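You operate a simulated robot arm through the tools that you are given. There is no shell and no other tool. Be economical: measure what you need, move in short steps, check, and stop when the job is done.

The job below is to be done with a simulated two-armed robot. You get a single attempt, and the scene is never put back.

JOB
Hold the green table lamp on the island worktop steady with one hand and press the white lamp button to switch it on with the other.

It is judged by the outcome, as a careful person would: the job done as asked, and still so three seconds after it is handed in. It fails if anything else is knocked over, pushed out of place, dropped, spilled or broken.

ROBOT AND FRAMES
Two 7-joint arms with two-finger parallel grippers on one trunk, on a base that drives. Base frame: it is fixed to the floor where the robot stands at the start and does not move with it; the origin is under the middle of the robot, x ahead of it, y to its left, z up; the surface under the hand at the start is at about z = 0.92. Lengths are in m, angles in rad, forces in N, time in s.
The left shoulder is at the start at [0.11, 0.169, 1.519], the right one opposite. With the tool pointing down near the work surface each hand reaches from about 0.42 to 0.74 m from the robot's upright axis, wherever it stands, measured 20 degrees to its own side. Places, roughly: white lamp button [0.6, -0.1, 1]. Payload 1.57 kg a hand.
The tool frame of a hand sits at the grasp point between the pads (the TCP): z along the fingers, y along the line on which they close. The tips reach 0.03 m beyond it. Largest opening 0.08 m; finger width 0.017, thickness 0.012; the body of the gripper, 0.04 by 0.082 m, starts 0.08 m behind the TCP.
Orientation is told as [roll, pitch, yaw] about the base's x, y, z axes, in that order, counted from this pose: with the fingers straight down and closing along the base's y, the tool's x points along the base's -x, its y along +y and its z along -z.

CONTROLS
- The arms move only by the tool drive_tool. It takes "left_motion", "right_motion" or both (then of equal length, played together; a hand with none holds still); each is a list of rows, each a list of 7 numbers: the shift along the base's x, y, z in m, then the turn, a rotation vector about the base's x, y, z in rad, then the opening, from 0 (shut) to 1 (fully open). In form: [[x, y, z, wx, wy, wz, jaw], ...]. A call has 1 to 12 rows; each row is the pose to reach, as a shift and turn from the pose commanded when the call began. A row lasts 0.2 s, in which the tool goes at most 0.05 m and 0.15 rad; a call with a longer step from one row to the next is refused whole, and so is a gripper value outside its range. A pose out of reach is approached as far as the arm can. The call stops where the force on the tool passes 40 N (or 10 N more than at its start, if that is more) or the arm is blocked; 0.2 s more then pass. The fingers move at their own pace (about 0.072 m/s each) and stop on an object; they squeeze with about 27 N. The grip force told is the motor's: it shows also when the fingers shut on nothing. Time passes only in rows, and 0.2 s behind the last, so rows that repeat a pose let the fingers close. It gives the time, the measured TCP pose, the force on the tool (base axes), the opening and the grip force at its end, in the units of the frame above (readings bear some noise), with the torque about the TCP (base axes, N m) and any sound that the robot's microphone picked up.
- Cameras (640 x 400 px; columns grow to the right, rows downward): "scene" is now at [0.155, -0.0225, 1.7065]; the picture's right is [-0.29, -0.96, 0.00], its down [-0.71, 0.22, -0.66] and it looks along [0.63, -0.20, -0.75] (base axes); focal length 266 px, centre (320, 200). "left" rides on the left gripper at [0.072, 0.007, -0.122] in its tool frame; the picture's right is [-0.09, 1.00, 0.00], its down [-0.84, -0.08, -0.54] and it looks along [-0.54, -0.05, 0.84] (tool axes); focal length 238 px, centre (320, 200). "right" rides on the right gripper at [0.072, -0.007, -0.122] in its tool frame; the picture's right is [0.09, 1.00, 0.00], its down [-0.84, 0.08, -0.54] and it looks along [-0.54, 0.05, 0.84] (tool axes); focal length 238 px, centre (320, 200). There is no depth. A picture from a camera that has moved, and an enlarged one, comes with that camera's place and axes in the base frame and with its lens.
- snapshot(camera): a new picture of that camera. It takes no simulated time.
- move_column(by): slides the trunk up (or, below 0, down) by that many m; the arms and the scene camera ride with it, the base frame stays. It gives what a move gives, with no picture.
- drive_base(legs): drives the robot by 1 to 6 legs, each [ahead, left, turn to the left] in m, m and rad, along the robot's own axes; the way and the turn of a leg run together, so that a leg with both is an arc; at most 1.5 m and 3.142 rad a leg. The arms and the cameras ride along, it lands a little off, and it stops where it bumps. It gives what a move gives.
- pan_tilt(pan, tilt): turns the head with the scene camera to pan (to the left, within 1.501 rad either way) and tilt (down, from -0.506 to 1.204), counted from straight ahead of the robot. It gives what a move gives.
- enlarge(camera, box): a new picture of the part [left, top, right, bottom] of that camera's present view, enlarged. It takes no simulated time.
- sign_off(): hands the job in; it is judged then, once.

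Go step by step. Nothing tells you exact positions but the pictures and the camera data: compare them with the known pose of the tool, close in by small moves and look again before you grip or let go. The budget is 120 turns and 100 pictures, counting those below and the enlarged ones. Unless the task says otherwise, let go and move clear before handing in, and close with one line.

The tools are called after "Call:" by a JSON object that holds its "name" and its "arguments". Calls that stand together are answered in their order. drive_tool: Moves the arms, as the interface text tells. Its arguments: {"type":"object","properties":{"left_motion":{"type":"array","items":{"type":"array","items":{"type":"number"}}},"right_motion":{"type":"array","items":{"type":"array","items":{"type":"number"}}}},"required":[]} The other tools are called the same way: move_column (by) slides the trunk up or down; drive_base (legs) drives the base; pan_tilt (pan, tilt) turns the head that bears the scene camera; snapshot (camera) takes a picture; enlarge (camera, box) takes an enlarged picture of a part of a camera's view; sign_off () hands the job in.

At the start:

```text
time_s: 0.0
left_tcp_pos: [0.6909, 0.2222, 1.2804]
left_tcp_rot: [0.001, 0.0, 0.001]
left_force: [-0.2, -0.6, 0.4]
left_ft_torque: [0.0, 0.0, 0.0]
left_grip_width: 0.0798
left_grip_force: 0.1
right_tcp_pos: [0.5971, -0.3862, 1.2345]
right_tcp_rot: [0.001, -0.001, -0.003]
right_force: [0.0, -0.7, 0.5]
right_ft_torque: [0.04, 0.01, 0.03]
right_grip_width: 0.08
right_grip_force: 0.0
trunk travel left (down, up): [-0.833, 0.057]
robot x, y, heading: [-0.0008, 0.0001, 0.001]
head pan, tilt: [-0.298, 0.845]
```

scene: 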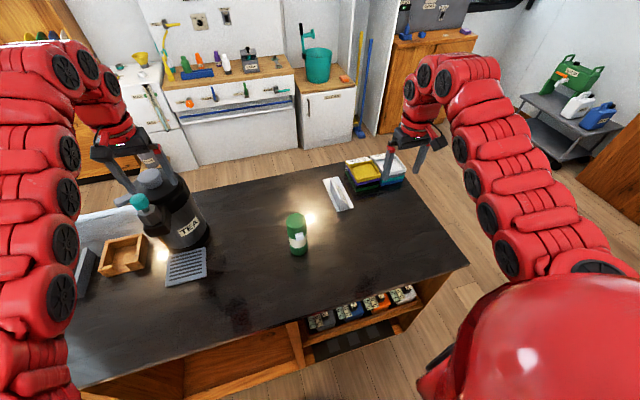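
right: 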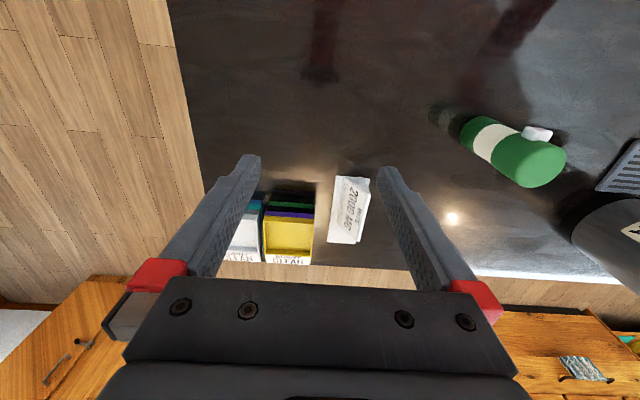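
left: 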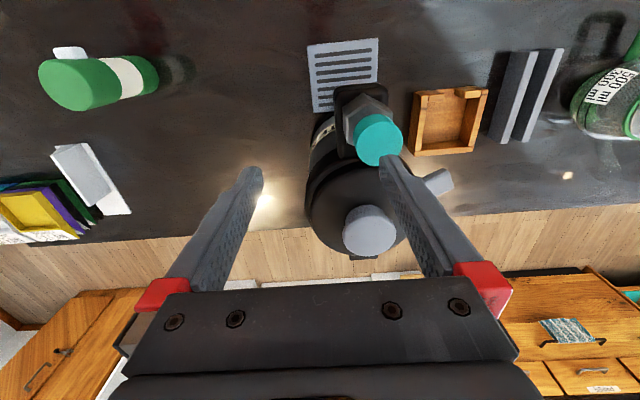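

I see a green cylindrical lamp with a white band and a white button on its robot-facing side, near [0.6,-0.1]. I'll enlarge it from all three cameras.

Call:
{"name": "enlarge", "arguments": {"camera": "scene", "box": [260, 195, 340, 270]}}

Call:
{"name": "enlarge", "arguments": {"camera": "right", "box": [430, 90, 590, 200]}}

Call:
{"name": "enlarge", "arguments": {"camera": "left", "box": [20, 30, 180, 130]}}

```text
5.33 times, centred on (300, 232) of scene
camera zoom: at [0.155, -0.0225, 1.7065], right [-0.29, -0.96, 0.0], down [-0.71, 0.22, -0.66], along [0.63, -0.2, -0.75], focal length 1421 px, centre (427, 27)
```

zoom: 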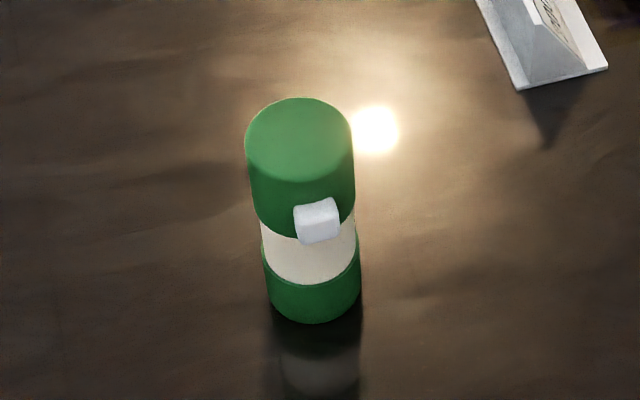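

```text
3.64 times, centred on (510, 145) of right
camera zoom: at [0.5256, -0.3933, 1.3556], right [-0.09, 1.0, 0.0], down [0.84, 0.08, 0.54], along [0.54, 0.05, -0.84], focal length 867 px, centre (-371, 400)
```

zoom: 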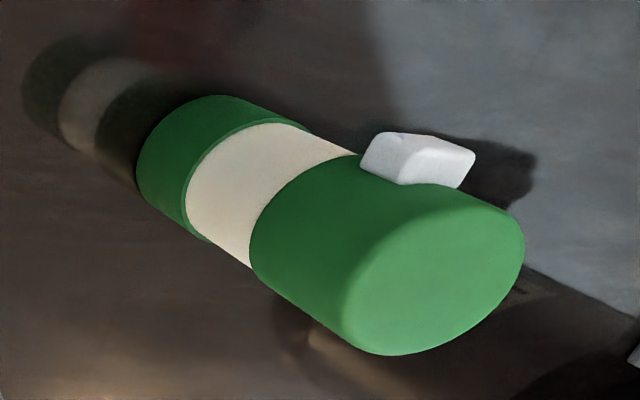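

```text
4.00 times, centred on (100, 80) of left
camera zoom: at [0.6196, 0.2274, 1.4022], right [0.09, 1.0, 0.0], down [0.84, -0.08, 0.54], along [0.54, -0.05, -0.84], focal length 953 px, centre (1200, 680)
```

zoom: 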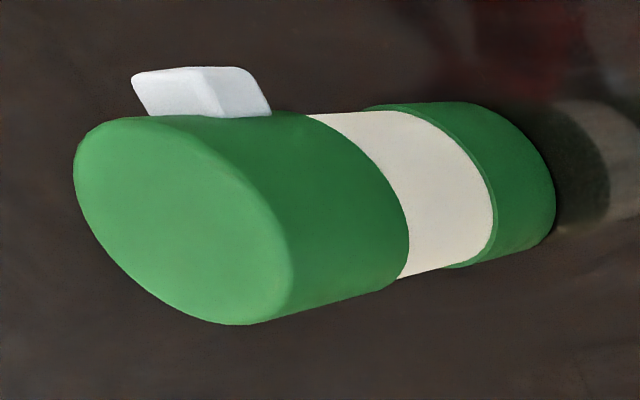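

The lamp axis comes out at about (0.638, -0.095), diameter 0.061, top z about 1.067. The button faces the robot at x≈0.59–0.607, z≈1.04. I'll hold the lamp with the right hand from above (fingers at ±y) and press with the left hand pointing forward. First I'll bring the right hand above the lamp.

Call:
{"name": "drive_tool", "arguments": {"right_motion": [[0.007, 0.04, 0, 0, 0, 0, 1], [0.014, 0.08, 0, 0, 0, 0, 1], [0.021, 0.12, 0, 0, 0, 0, 1], [0.028, 0.16, -0.005, 0, 0, 0, 1], [0.035, 0.2, -0.01, 0, 0, 0, 1], [0.041, 0.24, -0.02, 0, 0, 0, 1], [0.041, 0.28, -0.03, 0, 0, 0, 1], [0.041, 0.291, -0.03, 0, 0, 0.003, 1]]}}

Call:
{"name": "snapshot", "arguments": {"camera": "right"}}

Call:
{"name": "snapshot", "arguments": {"camera": "scene"}}

```text
time_s: 1.8
left_tcp_pos: [0.6907, 0.2209, 1.2801]
left_tcp_rot: [-0.001, -0.001, 0.0]
left_force: [0.3, 0.9, -0.5]
left_ft_torque: [-0.02, 0.0, 0.01]
left_grip_width: 0.08
left_grip_force: 0.1
right_tcp_pos: [0.6379, -0.0963, 1.2053]
right_tcp_rot: [-0.001, -0.001, 0.003]
right_force: [0.3, 0.2, -0.2]
right_ft_torque: [-0.04, -0.02, 0.01]
right_grip_width: 0.0799
right_grip_force: 0.1
right hand out of reach, approached as far as the arm can: row 4
trunk travel left (down, up): [-0.833, 0.057]
robot x, y, heading: [-0.0002, 0.0005, 0.001]
head pan, tilt: [-0.298, 0.845]
```

```text
93 pictures are left
camera right: at [0.5659, -0.1022, 1.3262], right [-0.09, 1.0, 0.0], down [0.84, 0.08, 0.54], along [0.54, 0.05, -0.84], focal length 238 px, centre (320, 200)
```

right: 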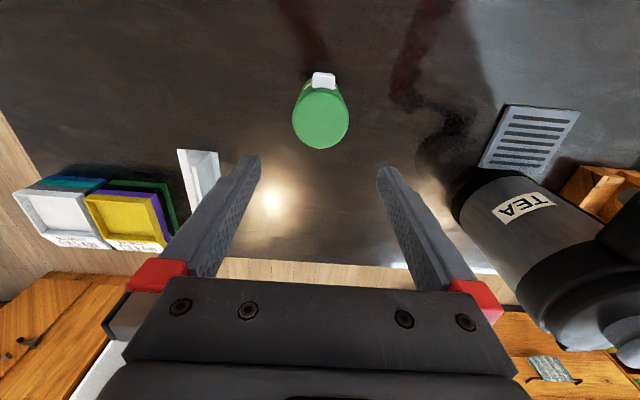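

```text
92 pictures are left
camera scene: at [0.1549, -0.0222, 1.7065], right [-0.29, -0.96, 0.0], down [-0.71, 0.22, -0.66], along [0.63, -0.2, -0.75], focal length 266 px, centre (320, 200)
```

scene: 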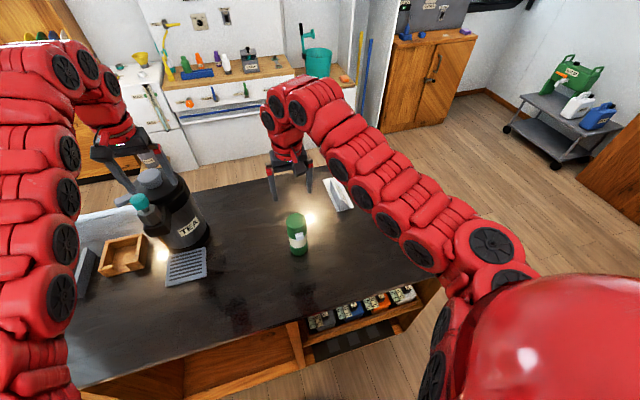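

The lamp top is measured at (0.631, -0.096), centred between the fingers. I'll lower to just above the top and check again.

Call:
{"name": "drive_tool", "arguments": {"right_motion": [[-0.002, 0, -0.03, 0, 0, 0, 1], [-0.004, 0, -0.06, 0, 0, 0, 1], [-0.004, 0, -0.085, 0, 0, 0, 1], [-0.004, 0, -0.095, 0, 0, 0, 1]]}}

Call:
{"name": "snapshot", "arguments": {"camera": "right"}}

Call:
{"name": "enlarge", "arguments": {"camera": "scene", "box": [240, 150, 360, 270]}}

```text
time_s: 2.8
left_tcp_pos: [0.6908, 0.2229, 1.2809]
left_tcp_rot: [0.0, 0.0, 0.001]
left_force: [-0.8, -0.5, -0.7]
left_ft_torque: [-0.01, 0.05, -0.01]
left_grip_width: 0.0802
left_grip_force: 0.2
right_tcp_pos: [0.6365, -0.0957, 1.108]
right_tcp_rot: [0.001, 0.006, 0.004]
right_force: [0.6, -0.3, 0.2]
right_ft_torque: [0.0, 0.02, 0.02]
right_grip_width: 0.0799
right_grip_force: 0.1
right hand out of reach, approached as far as the arm can: row 2, 3
trunk travel left (down, up): [-0.833, 0.057]
robot x, y, heading: [0.0022, 0.0029, 0.002]
head pan, tilt: [-0.298, 0.845]
```

```text
91 pictures are left
camera right: at [0.5646, -0.102, 1.2305], right [-0.1, 1.0, 0.0], down [0.84, 0.08, 0.54], along [0.54, 0.05, -0.84], focal length 238 px, centre (320, 200)
```

right: 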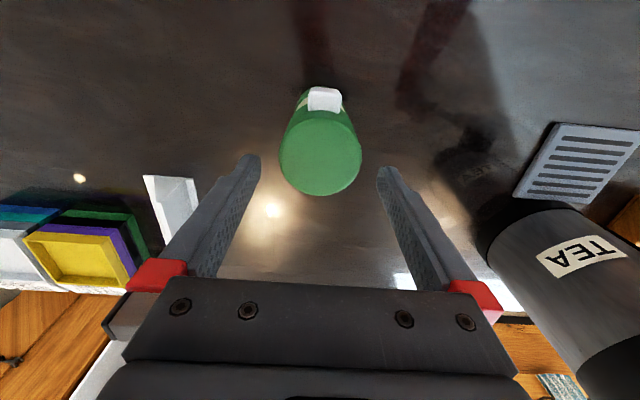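

```text
3.33 times, centred on (300, 210) of scene
camera zoom: at [0.1552, -0.0211, 1.7064], right [-0.29, -0.96, 0.0], down [-0.71, 0.22, -0.66], along [0.63, -0.2, -0.75], focal length 888 px, centre (387, 167)
```

zoom: 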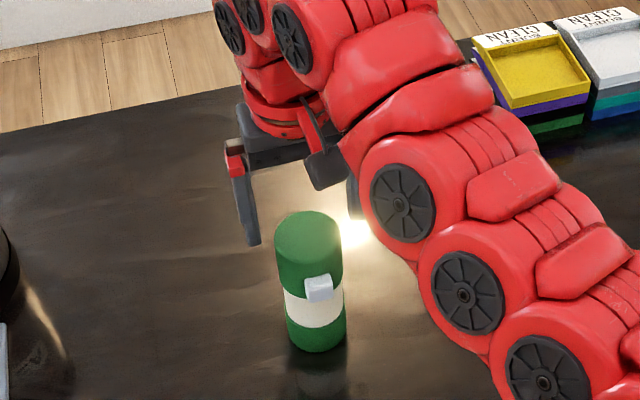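

Still centred in y. I'll descend to TCP z≈1.035 with the fingers open.

Call:
{"name": "drive_tool", "arguments": {"right_motion": [[-0.002, 0, -0.02, 0, 0, 0, 1], [-0.003, 0, -0.04, 0, 0, 0, 1], [-0.003, 0, -0.06, 0, 0, 0, 1], [-0.003, 0, -0.073, 0, 0, 0, 1], [-0.003, 0, -0.073, 0, 0, 0, 1]]}}

Call:
{"name": "snapshot", "arguments": {"camera": "right"}}

Call:
{"name": "snapshot", "arguments": {"camera": "scene"}}

```text
time_s: 4.0
left_tcp_pos: [0.6905, 0.2207, 1.2817]
left_tcp_rot: [0.001, 0.0, 0.0]
left_force: [-0.3, 0.7, -0.6]
left_ft_torque: [-0.01, 0.04, 0.02]
left_grip_width: 0.08
left_grip_force: 0.0
right_tcp_pos: [0.6311, -0.0936, 1.0357]
right_tcp_rot: [0.0, 0.0, 0.005]
right_force: [0.2, 0.2, -0.4]
right_ft_torque: [0.04, -0.01, -0.01]
right_grip_width: 0.08
right_grip_force: 0.0
trunk travel left (down, up): [-0.833, 0.057]
robot x, y, heading: [0.0005, 0.0013, 0.001]
head pan, tilt: [-0.298, 0.845]
```

```text
89 pictures are left
camera right: at [0.5592, -0.1019, 1.1578], right [-0.09, 1.0, 0.0], down [0.84, 0.08, 0.54], along [0.54, 0.05, -0.84], focal length 238 px, centre (320, 200)
```

right: 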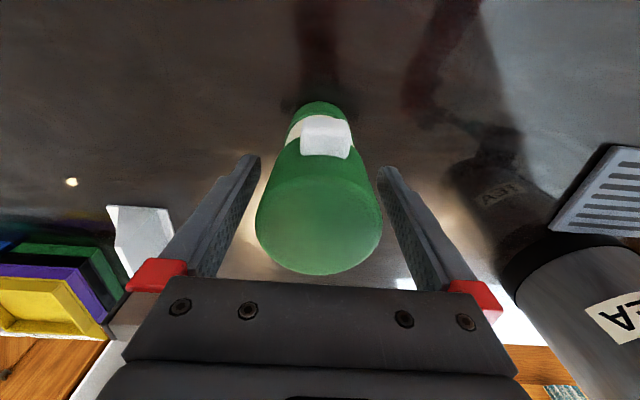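

```text
88 pictures are left
camera scene: at [0.1546, -0.0224, 1.7065], right [-0.29, -0.96, 0.0], down [-0.71, 0.22, -0.66], along [0.63, -0.2, -0.75], focal length 266 px, centre (320, 200)
```

scene: 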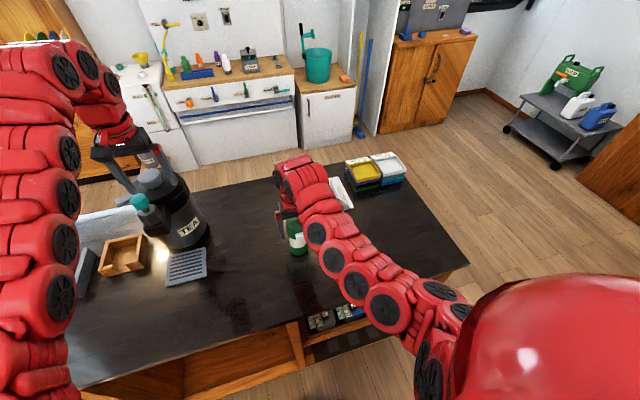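

The lamp is centred between the fingers, so I'll close on it.

Call:
{"name": "drive_tool", "arguments": {"right_motion": [[0, 0, 0, 0, 0, 0, 0.7], [0, 0, 0, 0, 0, 0, 0.5], [0, 0, 0, 0, 0, 0, 0.3], [0, 0, 0, 0, 0, 0, 0.3]]}}

Call:
{"name": "snapshot", "arguments": {"camera": "right"}}

```text
time_s: 5.0
left_tcp_pos: [0.6906, 0.2209, 1.2806]
left_tcp_rot: [-0.001, 0.0, -0.002]
left_force: [-0.3, 0.0, 0.2]
left_ft_torque: [0.03, 0.0, 0.01]
left_grip_width: 0.0798
left_grip_force: 0.1
right_tcp_pos: [0.6307, -0.0942, 1.0363]
right_tcp_rot: [0.0, 0.001, 0.002]
right_force: [0.4, -1.8, 1.1]
right_ft_torque: [-0.27, -0.16, -0.05]
right_grip_width: 0.0597
right_grip_force: 26.9
trunk travel left (down, up): [-0.833, 0.057]
robot x, y, heading: [-0.0005, 0.0017, 0.003]
head pan, tilt: [-0.298, 0.845]
```

```text
87 pictures are left
camera right: at [0.5594, -0.1022, 1.1577], right [-0.09, 1.0, 0.0], down [0.84, 0.08, 0.54], along [0.54, 0.05, -0.84], focal length 238 px, centre (320, 200)
```

right: 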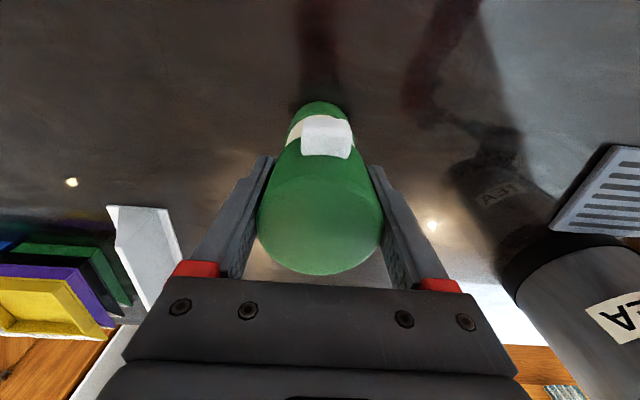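

The lamp is gripped (0.06 m, 27 N) and hasn't moved. Next I'll retract the left hand, close it, and pitch it up toward pointing forward, staying well clear of the lamp and the right arm.

Call:
{"name": "drive_tool", "arguments": {"left_motion": [[-0.03, 0, 0.01, 0, -0.14, 0, 0.8], [-0.06, 0, 0.02, 0, -0.28, 0, 0.5], [-0.09, 0, 0.02, 0, -0.42, 0, 0.2], [-0.12, 0, 0.02, 0, -0.56, 0, 0], [-0.14, 0, 0.01, 0, -0.7, 0, 0], [-0.16, -0.01, 0, 0, -0.84, 0, 0], [-0.18, -0.02, -0.01, 0, -0.98, 0, 0], [-0.19, -0.03, -0.02, 0, -1.12, 0, 0], [-0.19, -0.04, -0.03, 0, -1.2, 0, 0]]}}

Call:
{"name": "snapshot", "arguments": {"camera": "scene"}}

Call:
{"name": "snapshot", "arguments": {"camera": "left"}}

```text
time_s: 7.0
left_tcp_pos: [0.4334, 0.2635, 1.5946]
left_tcp_rot: [0.053, -1.157, -0.068]
left_force: [0.7, 0.7, 0.1]
left_ft_torque: [-0.01, 0.05, -0.05]
left_grip_width: 0.0
left_grip_force: 20.9
left hand out of reach, approached as far as the arm can: row 2, 3, 4, 5, 6, 7, 8, 9
right_tcp_pos: [0.6326, -0.0944, 1.034]
right_tcp_rot: [-0.001, 0.003, 0.004]
right_force: [0.5, -0.3, -4.0]
right_ft_torque: [0.02, 0.01, 0.01]
right_grip_width: 0.0597
right_grip_force: 26.4
trunk travel left (down, up): [-0.833, 0.057]
robot x, y, heading: [0.0015, -0.0035, -0.004]
head pan, tilt: [-0.298, 0.845]
```

```text
86 pictures are left
camera scene: at [0.158, -0.0225, 1.7061], right [-0.29, -0.96, 0.0], down [-0.72, 0.22, -0.66], along [0.63, -0.19, -0.75], focal length 266 px, centre (320, 200)
```

scene: 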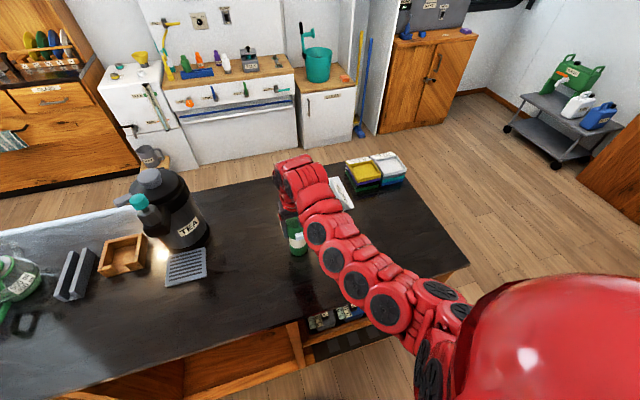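

```text
85 pictures are left
camera left: at [0.2936, 0.2732, 1.5776], right [0.06, 0.99, 0.11], down [-0.16, -0.1, 0.98], along [0.99, -0.07, 0.16], focal length 238 px, centre (320, 200)
```

left: 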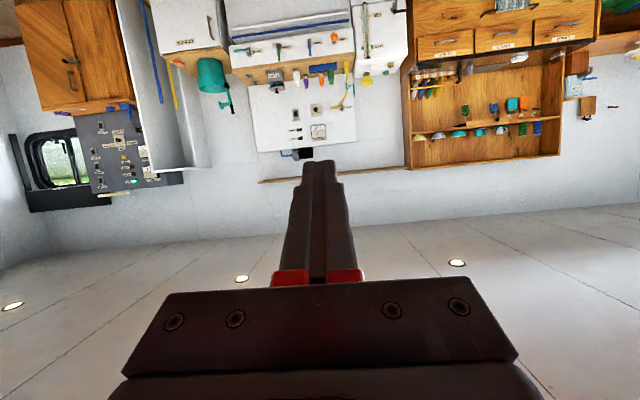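

The left arm couldn't reach that steep pose near the trunk and went high, but everything is clear and the lamp is still held. I'll use about a 45° tilt with a slight yaw instead.

Call:
{"name": "drive_tool", "arguments": {"left_motion": [[0.01, 0, 0.01, 0.015, 0.1, -0.075, 0], [0.02, 0, 0.01, 0.03, 0.2, -0.15, 0], [0.02, -0.02, 0.0, 0.045, 0.3, -0.225, 0], [0.02, -0.04, 0, 0.06, 0.395, -0.297, 0], [0.02, -0.04, 0, 0.06, 0.395, -0.297, 0], [0.02, -0.04, 0, 0.06, 0.395, -0.297, 0]]}}

Call:
{"name": "snapshot", "arguments": {"camera": "scene"}}

```text
time_s: 8.4
left_tcp_pos: [0.4031, 0.2288, 1.5639]
left_tcp_rot: [-0.048, -0.911, -0.28]
left_force: [0.6, 0.5, -0.8]
left_ft_torque: [-0.04, 0.03, 0.0]
left_grip_width: 0.0003
left_grip_force: 21.2
left hand out of reach, approached as far as the arm can: row 1, 2, 3, 4, 5, 6
right_tcp_pos: [0.6298, -0.0921, 1.0364]
right_tcp_rot: [-0.001, -0.002, 0.004]
right_force: [0.8, 0.1, -3.2]
right_ft_torque: [0.03, -0.01, 0.0]
right_grip_width: 0.0595
right_grip_force: 27.1
trunk travel left (down, up): [-0.833, 0.057]
robot x, y, heading: [0.0027, -0.001, -0.0]
head pan, tilt: [-0.298, 0.845]
```

```text
84 pictures are left
camera scene: at [0.153, -0.018, 1.7067], right [-0.29, -0.96, 0.0], down [-0.71, 0.22, -0.67], along [0.64, -0.2, -0.75], focal length 266 px, centre (320, 200)
```

scene: 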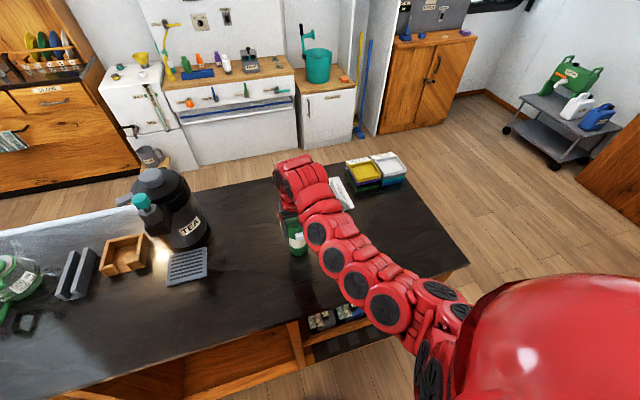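

The left arm is caught in an awkward posture when pitched. I'll go back to fingers-down, then roll the hand so the fingers point inward (-y) and press with the closed finger's flank from the left.

Call:
{"name": "drive_tool", "arguments": {"left_motion": [[0.02, 0.02, 0.01, 0.017, 0.115, 0.043, 0], [0.04, 0.04, 0.02, 0.034, 0.23, 0.086, 0], [0.06, 0.06, 0.03, 0.051, 0.345, 0.129, 0], [0.08, 0.08, 0.04, 0.068, 0.46, 0.172, 0], [0.09, 0.1, 0.04, 0.085, 0.575, 0.215, 0], [0.1, 0.11, 0.04, 0.102, 0.69, 0.258, 0], [0.1, 0.11, 0.04, 0.12, 0.8, 0.3, 0], [0.1, 0.11, 0.04, 0.12, 0.8, 0.3, 0], [0.1, 0.11, 0.04, 0.12, 0.8, 0.3, 0]]}}

Call:
{"name": "snapshot", "arguments": {"camera": "scene"}}

```text
time_s: 10.4
left_tcp_pos: [0.4736, 0.3484, 1.5216]
left_tcp_rot: [-0.407, -0.656, 0.199]
left_force: [-0.1, -0.6, 1.0]
left_ft_torque: [0.01, -0.03, 0.03]
left_grip_width: 0.0002
left_grip_force: 21.6
left hand out of reach, approached as far as the arm can: row 1, 2, 3, 4, 5, 6, 7, 8, 9
right_tcp_pos: [0.6301, -0.098, 1.0364]
right_tcp_rot: [0.001, -0.001, 0.002]
right_force: [-0.6, -0.5, -4.1]
right_ft_torque: [0.01, -0.08, 0.03]
right_grip_width: 0.0595
right_grip_force: 27.0
trunk travel left (down, up): [-0.833, 0.057]
robot x, y, heading: [-0.0013, -0.0016, -0.0]
head pan, tilt: [-0.298, 0.845]
```

```text
83 pictures are left
camera scene: at [0.1536, -0.0252, 1.7065], right [-0.29, -0.96, 0.0], down [-0.71, 0.22, -0.66], along [0.64, -0.19, -0.75], focal length 266 px, centre (320, 200)
```

scene: 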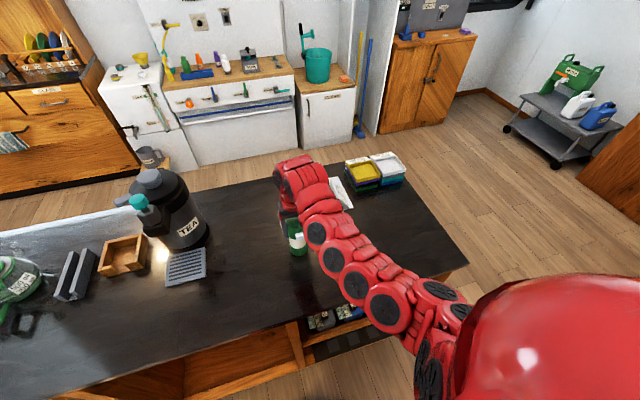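

The left arm still hasn't followed. I'll turn the head to look at its posture.

Call:
{"name": "pan_tilt", "arguments": {"pan": 0.7, "tilt": 0.4}}

Call:
{"name": "snapshot", "arguments": {"camera": "scene"}}

Call:
{"name": "snapshot", "arguments": {"camera": "left"}}

```text
time_s: 11.7
left_tcp_pos: [0.4732, 0.3508, 1.5198]
left_tcp_rot: [-0.406, -0.655, 0.201]
left_force: [0.1, -1.4, -0.8]
left_ft_torque: [0.02, 0.03, 0.0]
left_grip_width: 0.0
left_grip_force: 21.1
right_tcp_pos: [0.6315, -0.0943, 1.036]
right_tcp_rot: [0.0, 0.0, 0.004]
right_force: [-1.1, 0.5, -4.0]
right_ft_torque: [0.02, -0.01, -0.01]
right_grip_width: 0.0598
right_grip_force: 27.1
trunk travel left (down, up): [-0.833, 0.057]
robot x, y, heading: [-0.002, -0.0021, 0.001]
head pan, tilt: [0.7, 0.4]
```

```text
82 pictures are left
camera scene: at [0.1509, 0.0604, 1.7451], right [0.64, -0.77, 0.0], down [-0.3, -0.25, -0.92], along [0.7, 0.59, -0.39], focal length 266 px, centre (320, 200)
```

scene: 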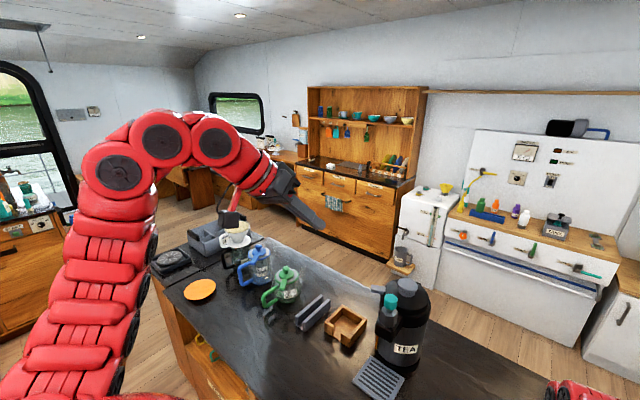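

```text
81 pictures are left
camera left: at [0.3428, 0.3793, 1.5625], right [0.13, 0.96, -0.26], down [0.31, 0.21, 0.93], along [0.94, -0.19, -0.27], focal length 238 px, centre (320, 200)
```

left: 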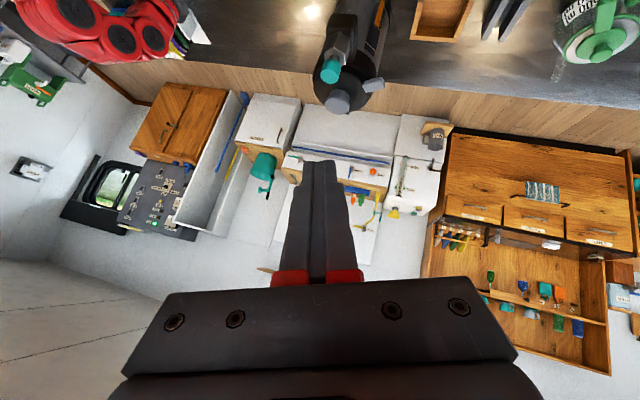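

The arm is free, and the shifts seem to count from the pose it actually reached. I'll keep steering from there: forward and down, taking the pitch out.

Call:
{"name": "drive_tool", "arguments": {"left_motion": [[0.02, 0, -0.03, -0.03, 0.1, -0.04, 0], [0.04, -0.01, -0.06, -0.06, 0.2, -0.08, 0], [0.06, -0.02, -0.1, -0.1, 0.3, -0.12, 0], [0.08, -0.03, -0.14, -0.13, 0.4, -0.16, 0], [0.09, -0.04, -0.18, -0.16, 0.5, -0.2, 0], [0.1, -0.05, -0.2, -0.2, 0.62, -0.22, 0], [0.1, -0.05, -0.2, -0.2, 0.62, -0.22, 0]]}}

Call:
{"name": "snapshot", "arguments": {"camera": "scene"}}

```text
time_s: 13.3
left_tcp_pos: [0.5763, 0.2956, 1.3074]
left_tcp_rot: [-0.545, -0.021, 0.021]
left_force: [0.3, 0.2, -0.4]
left_ft_torque: [-0.01, -0.02, 0.01]
left_grip_width: 0.0002
left_grip_force: 21.3
left hand out of reach, approached as far as the arm can: row 1, 2, 3, 4, 6, 7
right_tcp_pos: [0.6305, -0.0949, 1.0363]
right_tcp_rot: [0.0, 0.001, 0.002]
right_force: [-0.7, 0.4, -2.8]
right_ft_torque: [0.01, -0.01, -0.01]
right_grip_width: 0.0598
right_grip_force: 27.2
trunk travel left (down, up): [-0.833, 0.057]
robot x, y, heading: [0.0025, -0.0017, 0.002]
head pan, tilt: [0.7, 0.4]
```

```text
80 pictures are left
camera scene: at [0.1504, 0.0607, 1.7452], right [0.64, -0.76, 0.0], down [-0.3, -0.25, -0.92], along [0.7, 0.59, -0.39], focal length 266 px, centre (320, 200)
```

scene: 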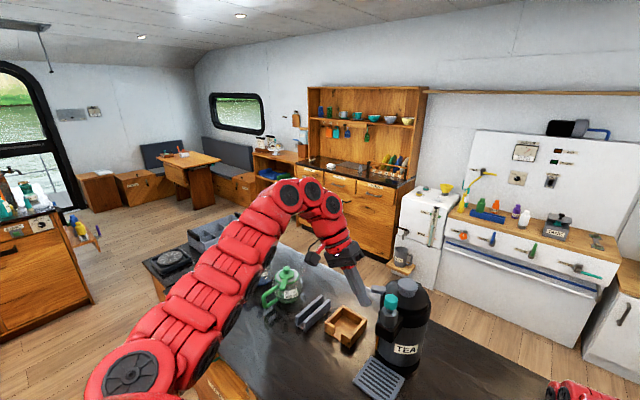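

Recovered: the left hand is at (0.576, 0.296, 1.307) with roll -0.55. I'll roll further inward and approach a staging point left of and in front of the lamp.

Call:
{"name": "drive_tool", "arguments": {"left_motion": [[-0.01, -0.03, -0.01, -0.1, 0.02, -0.02, 0], [-0.02, -0.06, -0.02, -0.2, 0.02, -0.02, 0], [-0.03, -0.09, -0.03, -0.3, 0.02, -0.02, 0], [-0.036, -0.12, -0.05, -0.4, 0.02, -0.02, 0], [-0.036, -0.15, -0.07, -0.5, 0.02, -0.02, 0], [-0.036, -0.15, -0.07, -0.5, 0.02, -0.02, 0]]}}

Call:
{"name": "snapshot", "arguments": {"camera": "scene"}}

Call:
{"name": "snapshot", "arguments": {"camera": "left"}}

```text
time_s: 14.7
left_tcp_pos: [0.5519, 0.2121, 1.2502]
left_tcp_rot: [-1.045, 0.009, 0.0]
left_force: [-0.1, 0.9, 0.5]
left_ft_torque: [0.01, 0.0, 0.03]
left_grip_width: 0.0001
left_grip_force: 21.8
left hand out of reach, approached as far as the arm can: row 3, 4, 5, 6
right_tcp_pos: [0.6291, -0.0938, 1.0365]
right_tcp_rot: [-0.001, 0.0, 0.001]
right_force: [0.3, 0.7, -4.0]
right_ft_torque: [0.02, -0.03, 0.01]
right_grip_width: 0.0596
right_grip_force: 26.7
trunk travel left (down, up): [-0.833, 0.057]
robot x, y, heading: [0.0003, -0.0007, 0.002]
head pan, tilt: [0.7, 0.4]
```

```text
79 pictures are left
camera scene: at [0.1501, 0.0628, 1.7451], right [0.64, -0.77, 0.0], down [-0.3, -0.25, -0.92], along [0.71, 0.59, -0.39], focal length 266 px, centre (320, 200)
```

scene: 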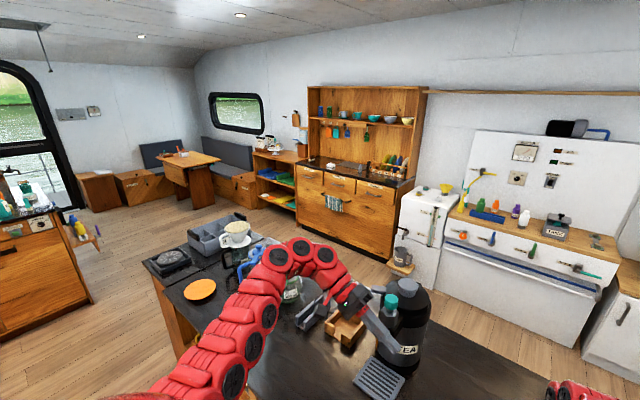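

```text
78 pictures are left
camera left: at [0.4819, 0.3215, 1.3055], right [0.08, 0.5, -0.86], down [0.84, 0.43, 0.33], along [0.54, -0.75, -0.38], focal length 238 px, centre (320, 200)
```

left: 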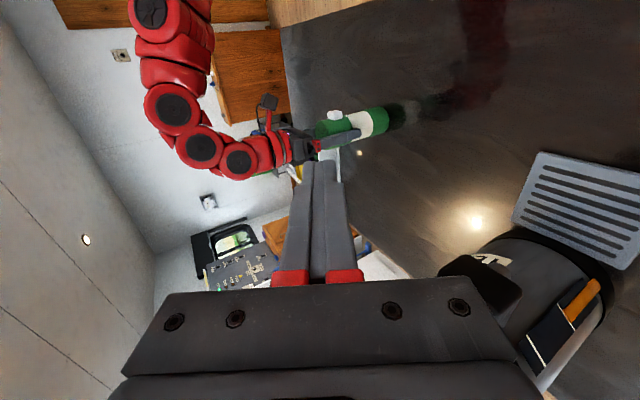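

I can see the lamp, the button and the right gripper well from here. I'll continue inward and down to staging, in front of the button line.

Call:
{"name": "drive_tool", "arguments": {"left_motion": [[-0.005, -0.035, -0.02, 0, 0, 0, 0], [-0.01, -0.07, -0.04, 0, 0, 0, 0], [-0.015, -0.105, -0.06, 0, 0, 0, 0], [-0.02, -0.14, -0.08, 0, 0, 0, 0], [-0.02, -0.17, -0.1, 0, 0, 0, 0], [-0.02, -0.18, -0.11, 0, 0, 0, 0], [-0.02, -0.18, -0.11, 0, 0, 0, 0]]}}

Call:
{"name": "snapshot", "arguments": {"camera": "left"}}

Call:
{"name": "snapshot", "arguments": {"camera": "scene"}}

```text
time_s: 16.3
left_tcp_pos: [0.5686, 0.1834, 1.2299]
left_tcp_rot: [-1.042, 0.01, 0.001]
left_force: [0.3, 0.5, -0.3]
left_ft_torque: [0.0, 0.0, -0.03]
left_grip_width: 0.0
left_grip_force: 21.3
left hand out of reach, approached as far as the arm can: row 1, 2, 3, 4, 5, 6, 7
right_tcp_pos: [0.6323, -0.094, 1.036]
right_tcp_rot: [0.001, -0.002, 0.001]
right_force: [0.3, 0.4, -3.4]
right_ft_torque: [-0.05, -0.04, 0.02]
right_grip_width: 0.0596
right_grip_force: 27.1
trunk travel left (down, up): [-0.833, 0.057]
robot x, y, heading: [0.0004, -0.0032, -0.0]
head pan, tilt: [0.7, 0.4]
```

```text
77 pictures are left
camera left: at [0.4978, 0.2906, 1.2854], right [0.09, 0.5, -0.86], down [0.84, 0.43, 0.33], along [0.54, -0.75, -0.38], focal length 238 px, centre (320, 200)
```

left: 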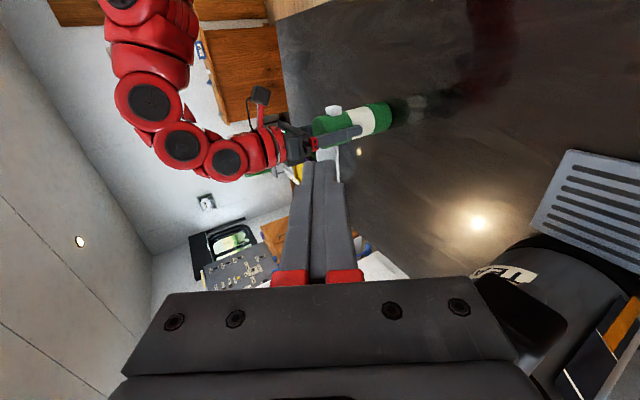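

```text
76 pictures are left
camera scene: at [0.1507, 0.0599, 1.7452], right [0.64, -0.77, 0.0], down [-0.3, -0.25, -0.92], along [0.7, 0.59, -0.39], focal length 266 px, centre (320, 200)
```

scene: 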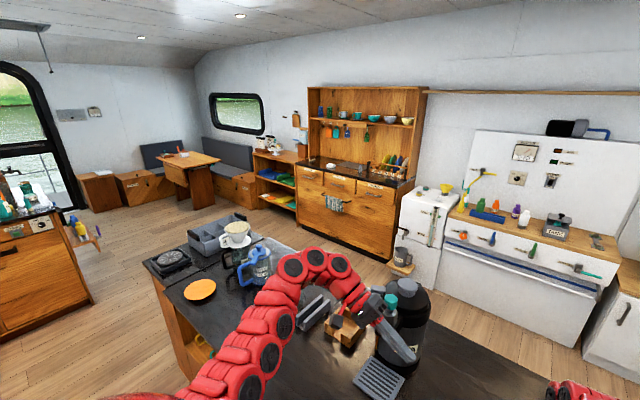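

Full inward roll limits the reach. I'll reduce the roll to about -0.7 with a slight backward lean and see whether that frees the reach.

Call:
{"name": "drive_tool", "arguments": {"left_motion": [[-0.01, -0.02, 0, 0.1, -0.03, 0, 0], [-0.02, -0.05, -0.01, 0.2, -0.06, 0, 0], [-0.03, -0.08, -0.02, 0.3, -0.1, 0, 0], [-0.03, -0.1, -0.03, 0.32, -0.15, 0, 0], [-0.03, -0.1, -0.03, 0.32, -0.15, 0, 0]]}}

Call:
{"name": "pan_tilt", "arguments": {"pan": 0.1, "tilt": 0.8}}

Call:
{"name": "snapshot", "arguments": {"camera": "scene"}}

```text
time_s: 17.5
left_tcp_pos: [0.6338, 0.1024, 1.2003]
left_tcp_rot: [-0.727, -0.137, -0.02]
left_force: [-0.5, -0.1, 0.9]
left_ft_torque: [0.01, -0.02, -0.01]
left_grip_width: 0.0001
left_grip_force: 21.7
left hand out of reach, approached as far as the arm can: row 1, 2, 3, 4, 5
right_tcp_pos: [0.6308, -0.0953, 1.0355]
right_tcp_rot: [0.001, -0.001, 0.003]
right_force: [0.2, 0.5, -3.5]
right_ft_torque: [0.02, -0.02, -0.01]
right_grip_width: 0.0598
right_grip_force: 26.8
trunk travel left (down, up): [-0.833, 0.057]
robot x, y, heading: [0.0021, -0.0006, -0.005]
head pan, tilt: [0.7, 0.4]
```

```text
time_s: 18.5
left_tcp_pos: [0.6344, 0.1026, 1.1996]
left_tcp_rot: [-0.73, -0.135, -0.02]
left_force: [-1.2, 0.8, -0.3]
left_ft_torque: [-0.02, 0.0, 0.01]
left_grip_width: 0.0
left_grip_force: 20.9
right_tcp_pos: [0.6316, -0.0952, 1.0359]
right_tcp_rot: [0.0, -0.001, 0.004]
right_force: [-1.0, -0.6, -3.9]
right_ft_torque: [0.01, 0.01, -0.01]
right_grip_width: 0.0595
right_grip_force: 27.0
trunk travel left (down, up): [-0.833, 0.057]
robot x, y, heading: [0.0027, 0.0008, -0.002]
head pan, tilt: [0.099, 0.799]
```

```text
75 pictures are left
camera scene: at [0.1609, 0.0084, 1.71], right [0.1, -0.99, 0.0], down [-0.71, -0.07, -0.7], along [0.69, 0.07, -0.72], focal length 266 px, centre (320, 200)
```

scene: 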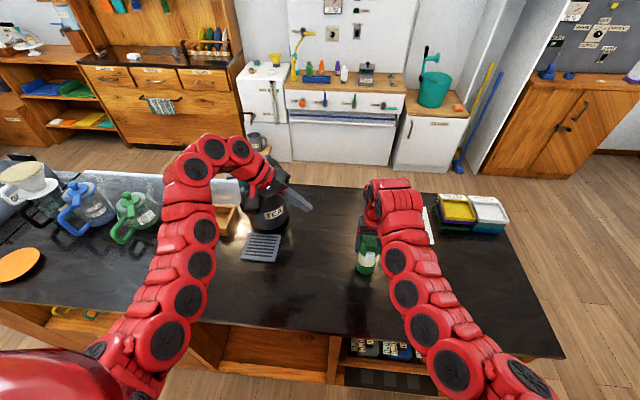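

The left hand is pushed outward because the arm is too folded at that height. Lower down it should reach closer in, so I'll descend and pull back while staying left of the lamp.

Call:
{"name": "drive_tool", "arguments": {"left_motion": [[-0.015, 0, -0.02, 0, 0, 0, 0], [-0.03, 0, -0.04, 0, 0, 0, 0], [-0.045, 0, -0.06, 0, 0, 0, 0], [-0.06, 0, -0.08, 0, 0, 0, 0], [-0.075, 0, -0.1, 0, 0, 0, 0], [-0.09, 0, -0.11, 0, 0, 0, 0], [-0.1, 0, -0.11, 0, 0, 0, 0]]}}

Call:
{"name": "snapshot", "arguments": {"camera": "scene"}}

Call:
{"name": "snapshot", "arguments": {"camera": "left"}}

```text
time_s: 20.1
left_tcp_pos: [0.6156, 0.1121, 1.0682]
left_tcp_rot: [-0.722, -0.138, -0.022]
left_force: [0.3, 0.2, -0.2]
left_ft_torque: [0.02, 0.01, -0.04]
left_grip_width: 0.0
left_grip_force: 20.8
left hand out of reach, approached as far as the arm can: row 1, 2, 3, 4, 5, 6, 7
right_tcp_pos: [0.6325, -0.0956, 1.0349]
right_tcp_rot: [0.0, 0.0, 0.004]
right_force: [0.1, -0.1, -3.6]
right_ft_torque: [0.03, -0.05, -0.03]
right_grip_width: 0.0596
right_grip_force: 27.1
trunk travel left (down, up): [-0.833, 0.057]
robot x, y, heading: [-0.0009, -0.0004, 0.001]
head pan, tilt: [0.099, 0.799]
```

```text
74 pictures are left
camera scene: at [0.1606, 0.0086, 1.71], right [0.1, -1.0, 0.0], down [-0.71, -0.07, -0.7], along [0.69, 0.07, -0.72], focal length 266 px, centre (320, 200)
```

scene: 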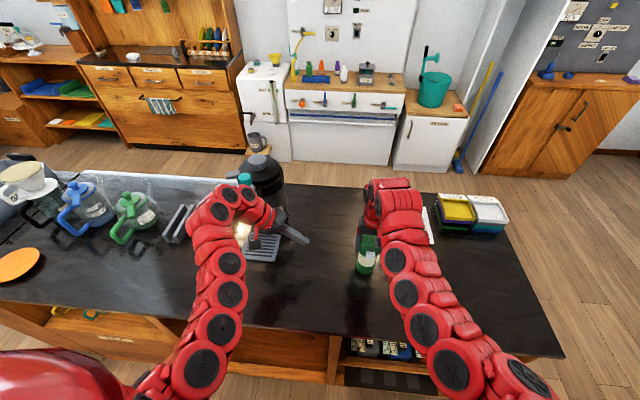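

```text
73 pictures are left
camera left: at [0.5353, 0.1994, 1.1439], right [0.2, 0.74, -0.64], down [0.77, 0.28, 0.57], along [0.61, -0.61, -0.52], focal length 238 px, centre (320, 200)
```

left: 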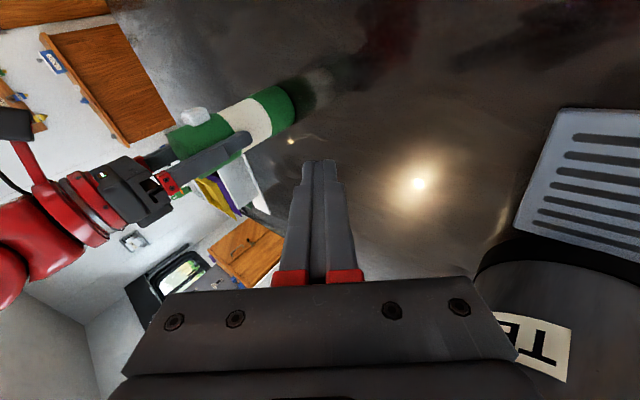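

The left arm is too close to the robot's body for this. I'll release the lamp, lift both hands straight up, back the base by about 0.1 m and regrip, which gives the left arm room to lean.

Call:
{"name": "drive_tool", "arguments": {"right_motion": [[0, 0, 0, 0, 0, 0, 0.9], [0, 0, 0, 0, 0, 0, 1], [0, 0, 0, 0, 0, 0, 1], [0, 0, 0.02, 0, 0, 0, 1], [0, 0, 0.05, 0, 0, 0, 1], [0, 0, 0.08, 0, 0, 0, 1], [0, 0, 0.11, 0, 0, 0, 1], [0, 0, 0.14, 0, 0, 0, 1], [0, 0, 0.16, 0, 0, 0, 1]]}}

Call:
{"name": "drive_tool", "arguments": {"left_motion": [[0, 0.01, 0.03, 0, 0, 0, 0], [0, 0.02, 0.06, 0.05, 0.05, 0, 0], [0, 0.03, 0.09, 0.1, 0.1, 0, 0], [0, 0.04, 0.12, 0.15, 0.14, 0, 0], [0, 0.05, 0.15, 0.2, 0.14, 0, 0], [0, 0.06, 0.16, 0.25, 0.14, 0, 0]]}}

Call:
{"name": "snapshot", "arguments": {"camera": "scene"}}

```text
time_s: 22.1
left_tcp_pos: [0.6141, 0.1109, 1.07]
left_tcp_rot: [-0.721, -0.141, -0.022]
left_force: [-0.7, 0.0, 0.0]
left_ft_torque: [-0.01, 0.02, 0.05]
left_grip_width: 0.0
left_grip_force: 21.5
right_tcp_pos: [0.6369, -0.0943, 1.1882]
right_tcp_rot: [0.0, -0.002, 0.001]
right_force: [0.0, 0.0, -0.4]
right_ft_torque: [0.03, -0.01, 0.01]
right_grip_width: 0.0799
right_grip_force: 0.0
right hand out of reach, approached as far as the arm can: row 6, 7, 8, 9
trunk travel left (down, up): [-0.833, 0.057]
robot x, y, heading: [-0.001, -0.0005, 0.0]
head pan, tilt: [0.099, 0.799]
```

```text
time_s: 23.5
left_tcp_pos: [0.6143, 0.1735, 1.2299]
left_tcp_rot: [-0.476, 0.008, -0.037]
left_force: [0.0, -0.4, 0.2]
left_ft_torque: [-0.01, 0.02, 0.01]
left_grip_width: 0.0001
left_grip_force: 21.1
left hand out of reach, approached as far as the arm can: row 1, 2, 3
right_tcp_pos: [0.6386, -0.0934, 1.1863]
right_tcp_rot: [-0.001, 0.001, 0.005]
right_force: [-0.3, 0.6, -0.5]
right_ft_torque: [0.0, 0.0, 0.0]
right_grip_width: 0.0802
right_grip_force: 0.1
trunk travel left (down, up): [-0.833, 0.057]
robot x, y, heading: [-0.0013, 0.002, 0.0]
head pan, tilt: [0.099, 0.799]
```

```text
72 pictures are left
camera scene: at [0.1614, 0.0089, 1.7099], right [0.1, -1.0, 0.0], down [-0.71, -0.07, -0.7], along [0.69, 0.07, -0.72], focal length 266 px, centre (320, 200)
```

scene: 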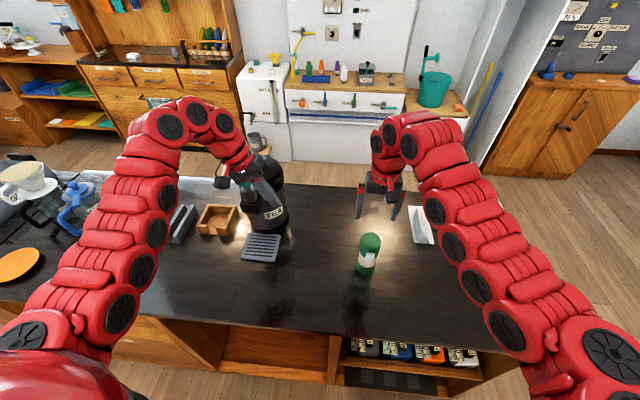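

Both arms have a large minimum reach at this height, so I'll back the base 0.13 m and shift 0.05 m right.

Call:
{"name": "drive_base", "arguments": {"legs": [[-0.13, -0.05, 0]]}}

Call:
{"name": "snapshot", "arguments": {"camera": "scene"}}

Call:
{"name": "snapshot", "arguments": {"camera": "right"}}

```text
time_s: 24.8
left_tcp_pos: [0.4866, 0.1237, 1.2278]
left_tcp_rot: [-0.475, 0.009, -0.038]
left_force: [0.2, 0.0, 0.2]
left_ft_torque: [-0.03, 0.02, 0.03]
left_grip_width: 0.0
left_grip_force: 20.8
right_tcp_pos: [0.5102, -0.1438, 1.1846]
right_tcp_rot: [-0.001, 0.0, 0.002]
right_force: [0.6, -0.3, -0.5]
right_ft_torque: [0.02, 0.0, -0.01]
right_grip_width: 0.08
right_grip_force: 0.1
trunk travel left (down, up): [-0.833, 0.057]
robot x, y, heading: [-0.1298, -0.0506, -0.003]
head pan, tilt: [0.099, 0.799]
```

```text
71 pictures are left
camera scene: at [0.0331, -0.0405, 1.7098], right [0.1, -1.0, 0.0], down [-0.71, -0.07, -0.7], along [0.69, 0.07, -0.72], focal length 266 px, centre (320, 200)
```

scene: 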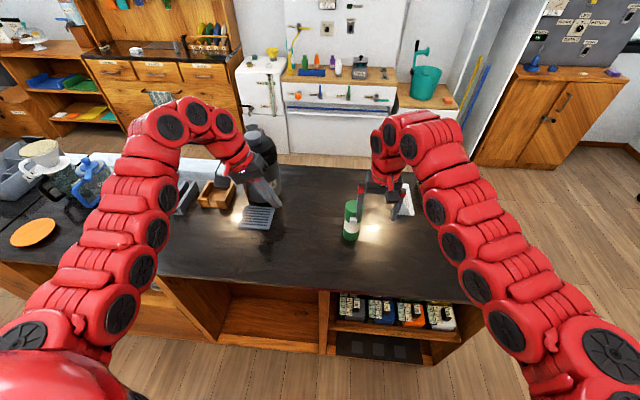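

```text
70 pictures are left
camera right: at [0.4389, -0.1511, 1.3064], right [-0.09, 1.0, 0.0], down [0.84, 0.08, 0.54], along [0.54, 0.05, -0.84], focal length 238 px, centre (320, 200)
```

right: 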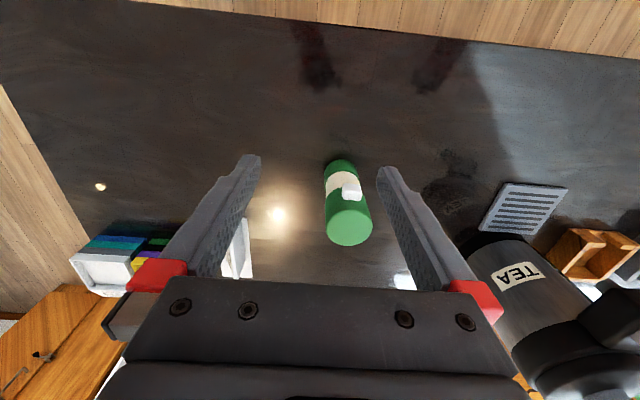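

Before regripping, I'll test the forward-pitched left pose in free space: roll to 0 and pitch to about -0.7.

Call:
{"name": "drive_tool", "arguments": {"left_motion": [[0.01, 0, 0, 0.08, -0.1, 0, 0], [0.02, 0, 0, 0.16, -0.2, 0, 0], [0.03, 0, 0, 0.25, -0.3, 0, 0], [0.03, 0, 0, 0.35, -0.4, 0, 0], [0.03, -0.0, -0.02, 0.42, -0.5, 0, 0], [0.03, -0.0, -0.04, 0.45, -0.6, 0, 0], [0.03, -0.0, -0.06, 0.45, -0.7, 0, 0], [0.03, -0.0, -0.06, 0.45, -0.7, 0, 0]]}}

Call:
{"name": "snapshot", "arguments": {"camera": "scene"}}

```text
time_s: 26.6
left_tcp_pos: [0.5174, 0.1257, 1.1693]
left_tcp_rot: [0.083, -0.646, -0.227]
left_force: [0.7, 0.3, 0.1]
left_ft_torque: [0.02, 0.01, 0.03]
left_grip_width: 0.0001
left_grip_force: 21.3
left hand out of reach, approached as far as the arm can: row 1, 2, 3, 4, 5
right_tcp_pos: [0.5106, -0.1428, 1.1863]
right_tcp_rot: [-0.001, 0.0, 0.002]
right_force: [0.0, -0.8, -0.5]
right_ft_torque: [0.01, 0.03, 0.02]
right_grip_width: 0.0801
right_grip_force: 0.1
trunk travel left (down, up): [-0.833, 0.057]
robot x, y, heading: [-0.1309, -0.0478, 0.001]
head pan, tilt: [0.099, 0.799]
```

```text
69 pictures are left
camera scene: at [0.0313, -0.0397, 1.71], right [0.1, -1.0, 0.0], down [-0.71, -0.07, -0.7], along [0.69, 0.07, -0.72], focal length 266 px, centre (320, 200)
```

scene: 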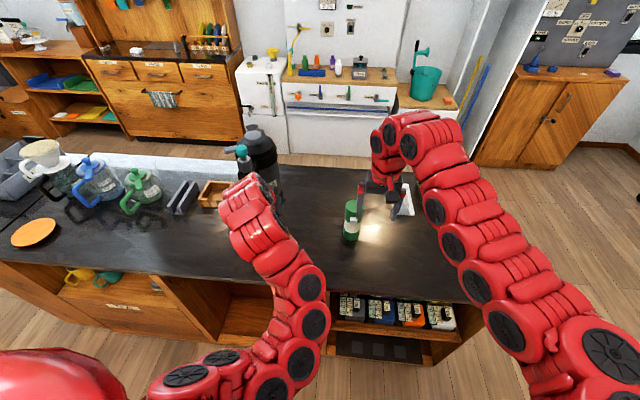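

That pose is reachable from here. I'll continue to the staging point near the button line, still clear of the lamp.

Call:
{"name": "drive_tool", "arguments": {"left_motion": [[-0.01, -0.02, -0.01, 0, -0.05, 0, 0], [-0.02, -0.04, -0.03, 0, -0.1, 0, 0], [-0.03, -0.06, -0.05, 0, -0.1, 0, 0], [-0.03, -0.08, -0.07, 0, -0.1, 0, 0], [-0.03, -0.1, -0.08, 0, -0.1, 0, 0], [-0.03, -0.1, -0.08, 0, -0.1, 0, 0]]}}

Call:
{"name": "snapshot", "arguments": {"camera": "scene"}}

Call:
{"name": "snapshot", "arguments": {"camera": "left"}}

```text
time_s: 28.0
left_tcp_pos: [0.4867, 0.0239, 1.0907]
left_tcp_rot: [0.114, -0.744, -0.247]
left_force: [0.1, -0.3, 0.2]
left_ft_torque: [0.0, 0.0, 0.02]
left_grip_width: 0.0
left_grip_force: 21.4
right_tcp_pos: [0.5091, -0.144, 1.1851]
right_tcp_rot: [0.0, 0.0, 0.002]
right_force: [-0.2, 0.4, 0.3]
right_ft_torque: [0.02, 0.02, -0.02]
right_grip_width: 0.0799
right_grip_force: 0.1
trunk travel left (down, up): [-0.833, 0.057]
robot x, y, heading: [-0.1295, -0.0477, -0.002]
head pan, tilt: [0.099, 0.799]
```

```text
68 pictures are left
camera scene: at [0.0307, -0.0413, 1.7101], right [0.1, -1.0, 0.0], down [-0.71, -0.07, -0.7], along [0.69, 0.07, -0.72], focal length 266 px, centre (320, 200)
```

scene: 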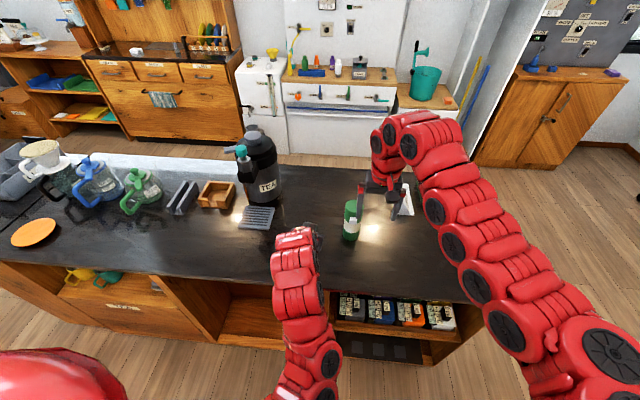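

```text
67 pictures are left
camera left: at [0.3542, 0.0498, 1.1309], right [0.23, 0.96, 0.15], down [0.22, -0.2, 0.96], along [0.95, -0.19, -0.25], focal length 238 px, centre (320, 200)
```

left: 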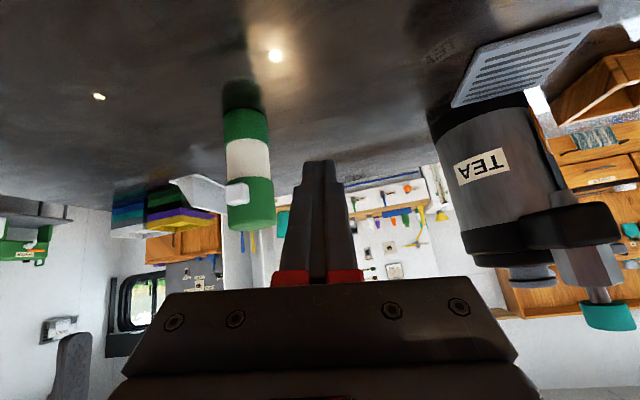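

The left hand reaches this easily and sees the button. Now I'll move the right hand back over the lamp.

Call:
{"name": "drive_tool", "arguments": {"right_motion": [[0.03, 0.01, 0, 0, 0, 0, 1], [0.06, 0.025, 0, 0, 0, 0, 1], [0.09, 0.04, 0, 0, 0, 0, 1], [0.121, 0.049, 0, 0, 0, 0, 1], [0.121, 0.049, -0.03, 0, 0, 0, 1], [0.121, 0.049, -0.06, 0, 0, 0, 1], [0.121, 0.049, -0.075, 0, 0, 0, 1]]}}

Call:
{"name": "snapshot", "arguments": {"camera": "right"}}

Call:
{"name": "snapshot", "arguments": {"camera": "left"}}

```text
time_s: 29.6
left_tcp_pos: [0.4863, 0.0228, 1.0903]
left_tcp_rot: [0.115, -0.742, -0.249]
left_force: [-0.3, -0.5, -0.1]
left_ft_torque: [-0.02, -0.01, -0.01]
left_grip_width: 0.0001
left_grip_force: 21.8
right_tcp_pos: [0.5865, -0.1032, 1.1332]
right_tcp_rot: [0.002, 0.002, 0.001]
right_force: [0.5, -0.2, 0.0]
right_ft_torque: [0.05, 0.0, -0.02]
right_grip_width: 0.08
right_grip_force: 0.1
right hand out of reach, approached as far as the arm can: row 3, 4, 5, 6, 7
trunk travel left (down, up): [-0.833, 0.057]
robot x, y, heading: [-0.1309, -0.0518, -0.001]
head pan, tilt: [0.099, 0.799]
```

```text
66 pictures are left
camera right: at [0.5153, -0.1102, 1.254], right [-0.09, 1.0, 0.0], down [0.84, 0.08, 0.54], along [0.54, 0.05, -0.84], focal length 238 px, centre (320, 200)
```

right: 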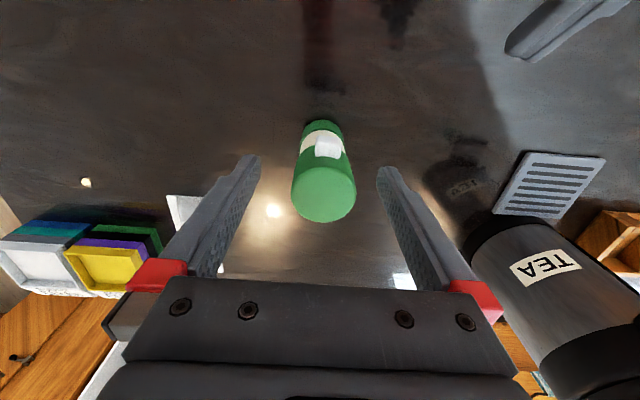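

```text
65 pictures are left
camera left: at [0.3543, 0.0487, 1.131], right [0.23, 0.96, 0.15], down [0.22, -0.2, 0.96], along [0.95, -0.19, -0.25], focal length 238 px, centre (320, 200)
```

left: 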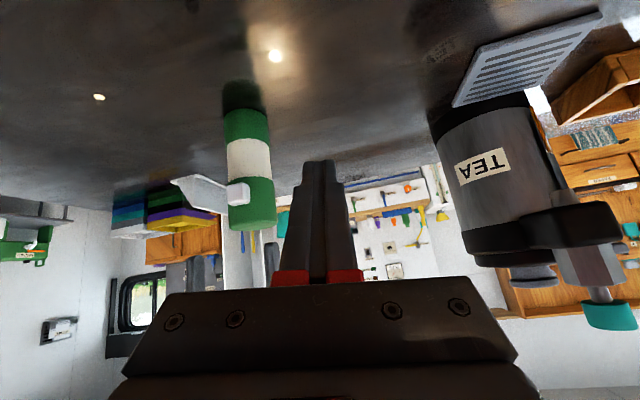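

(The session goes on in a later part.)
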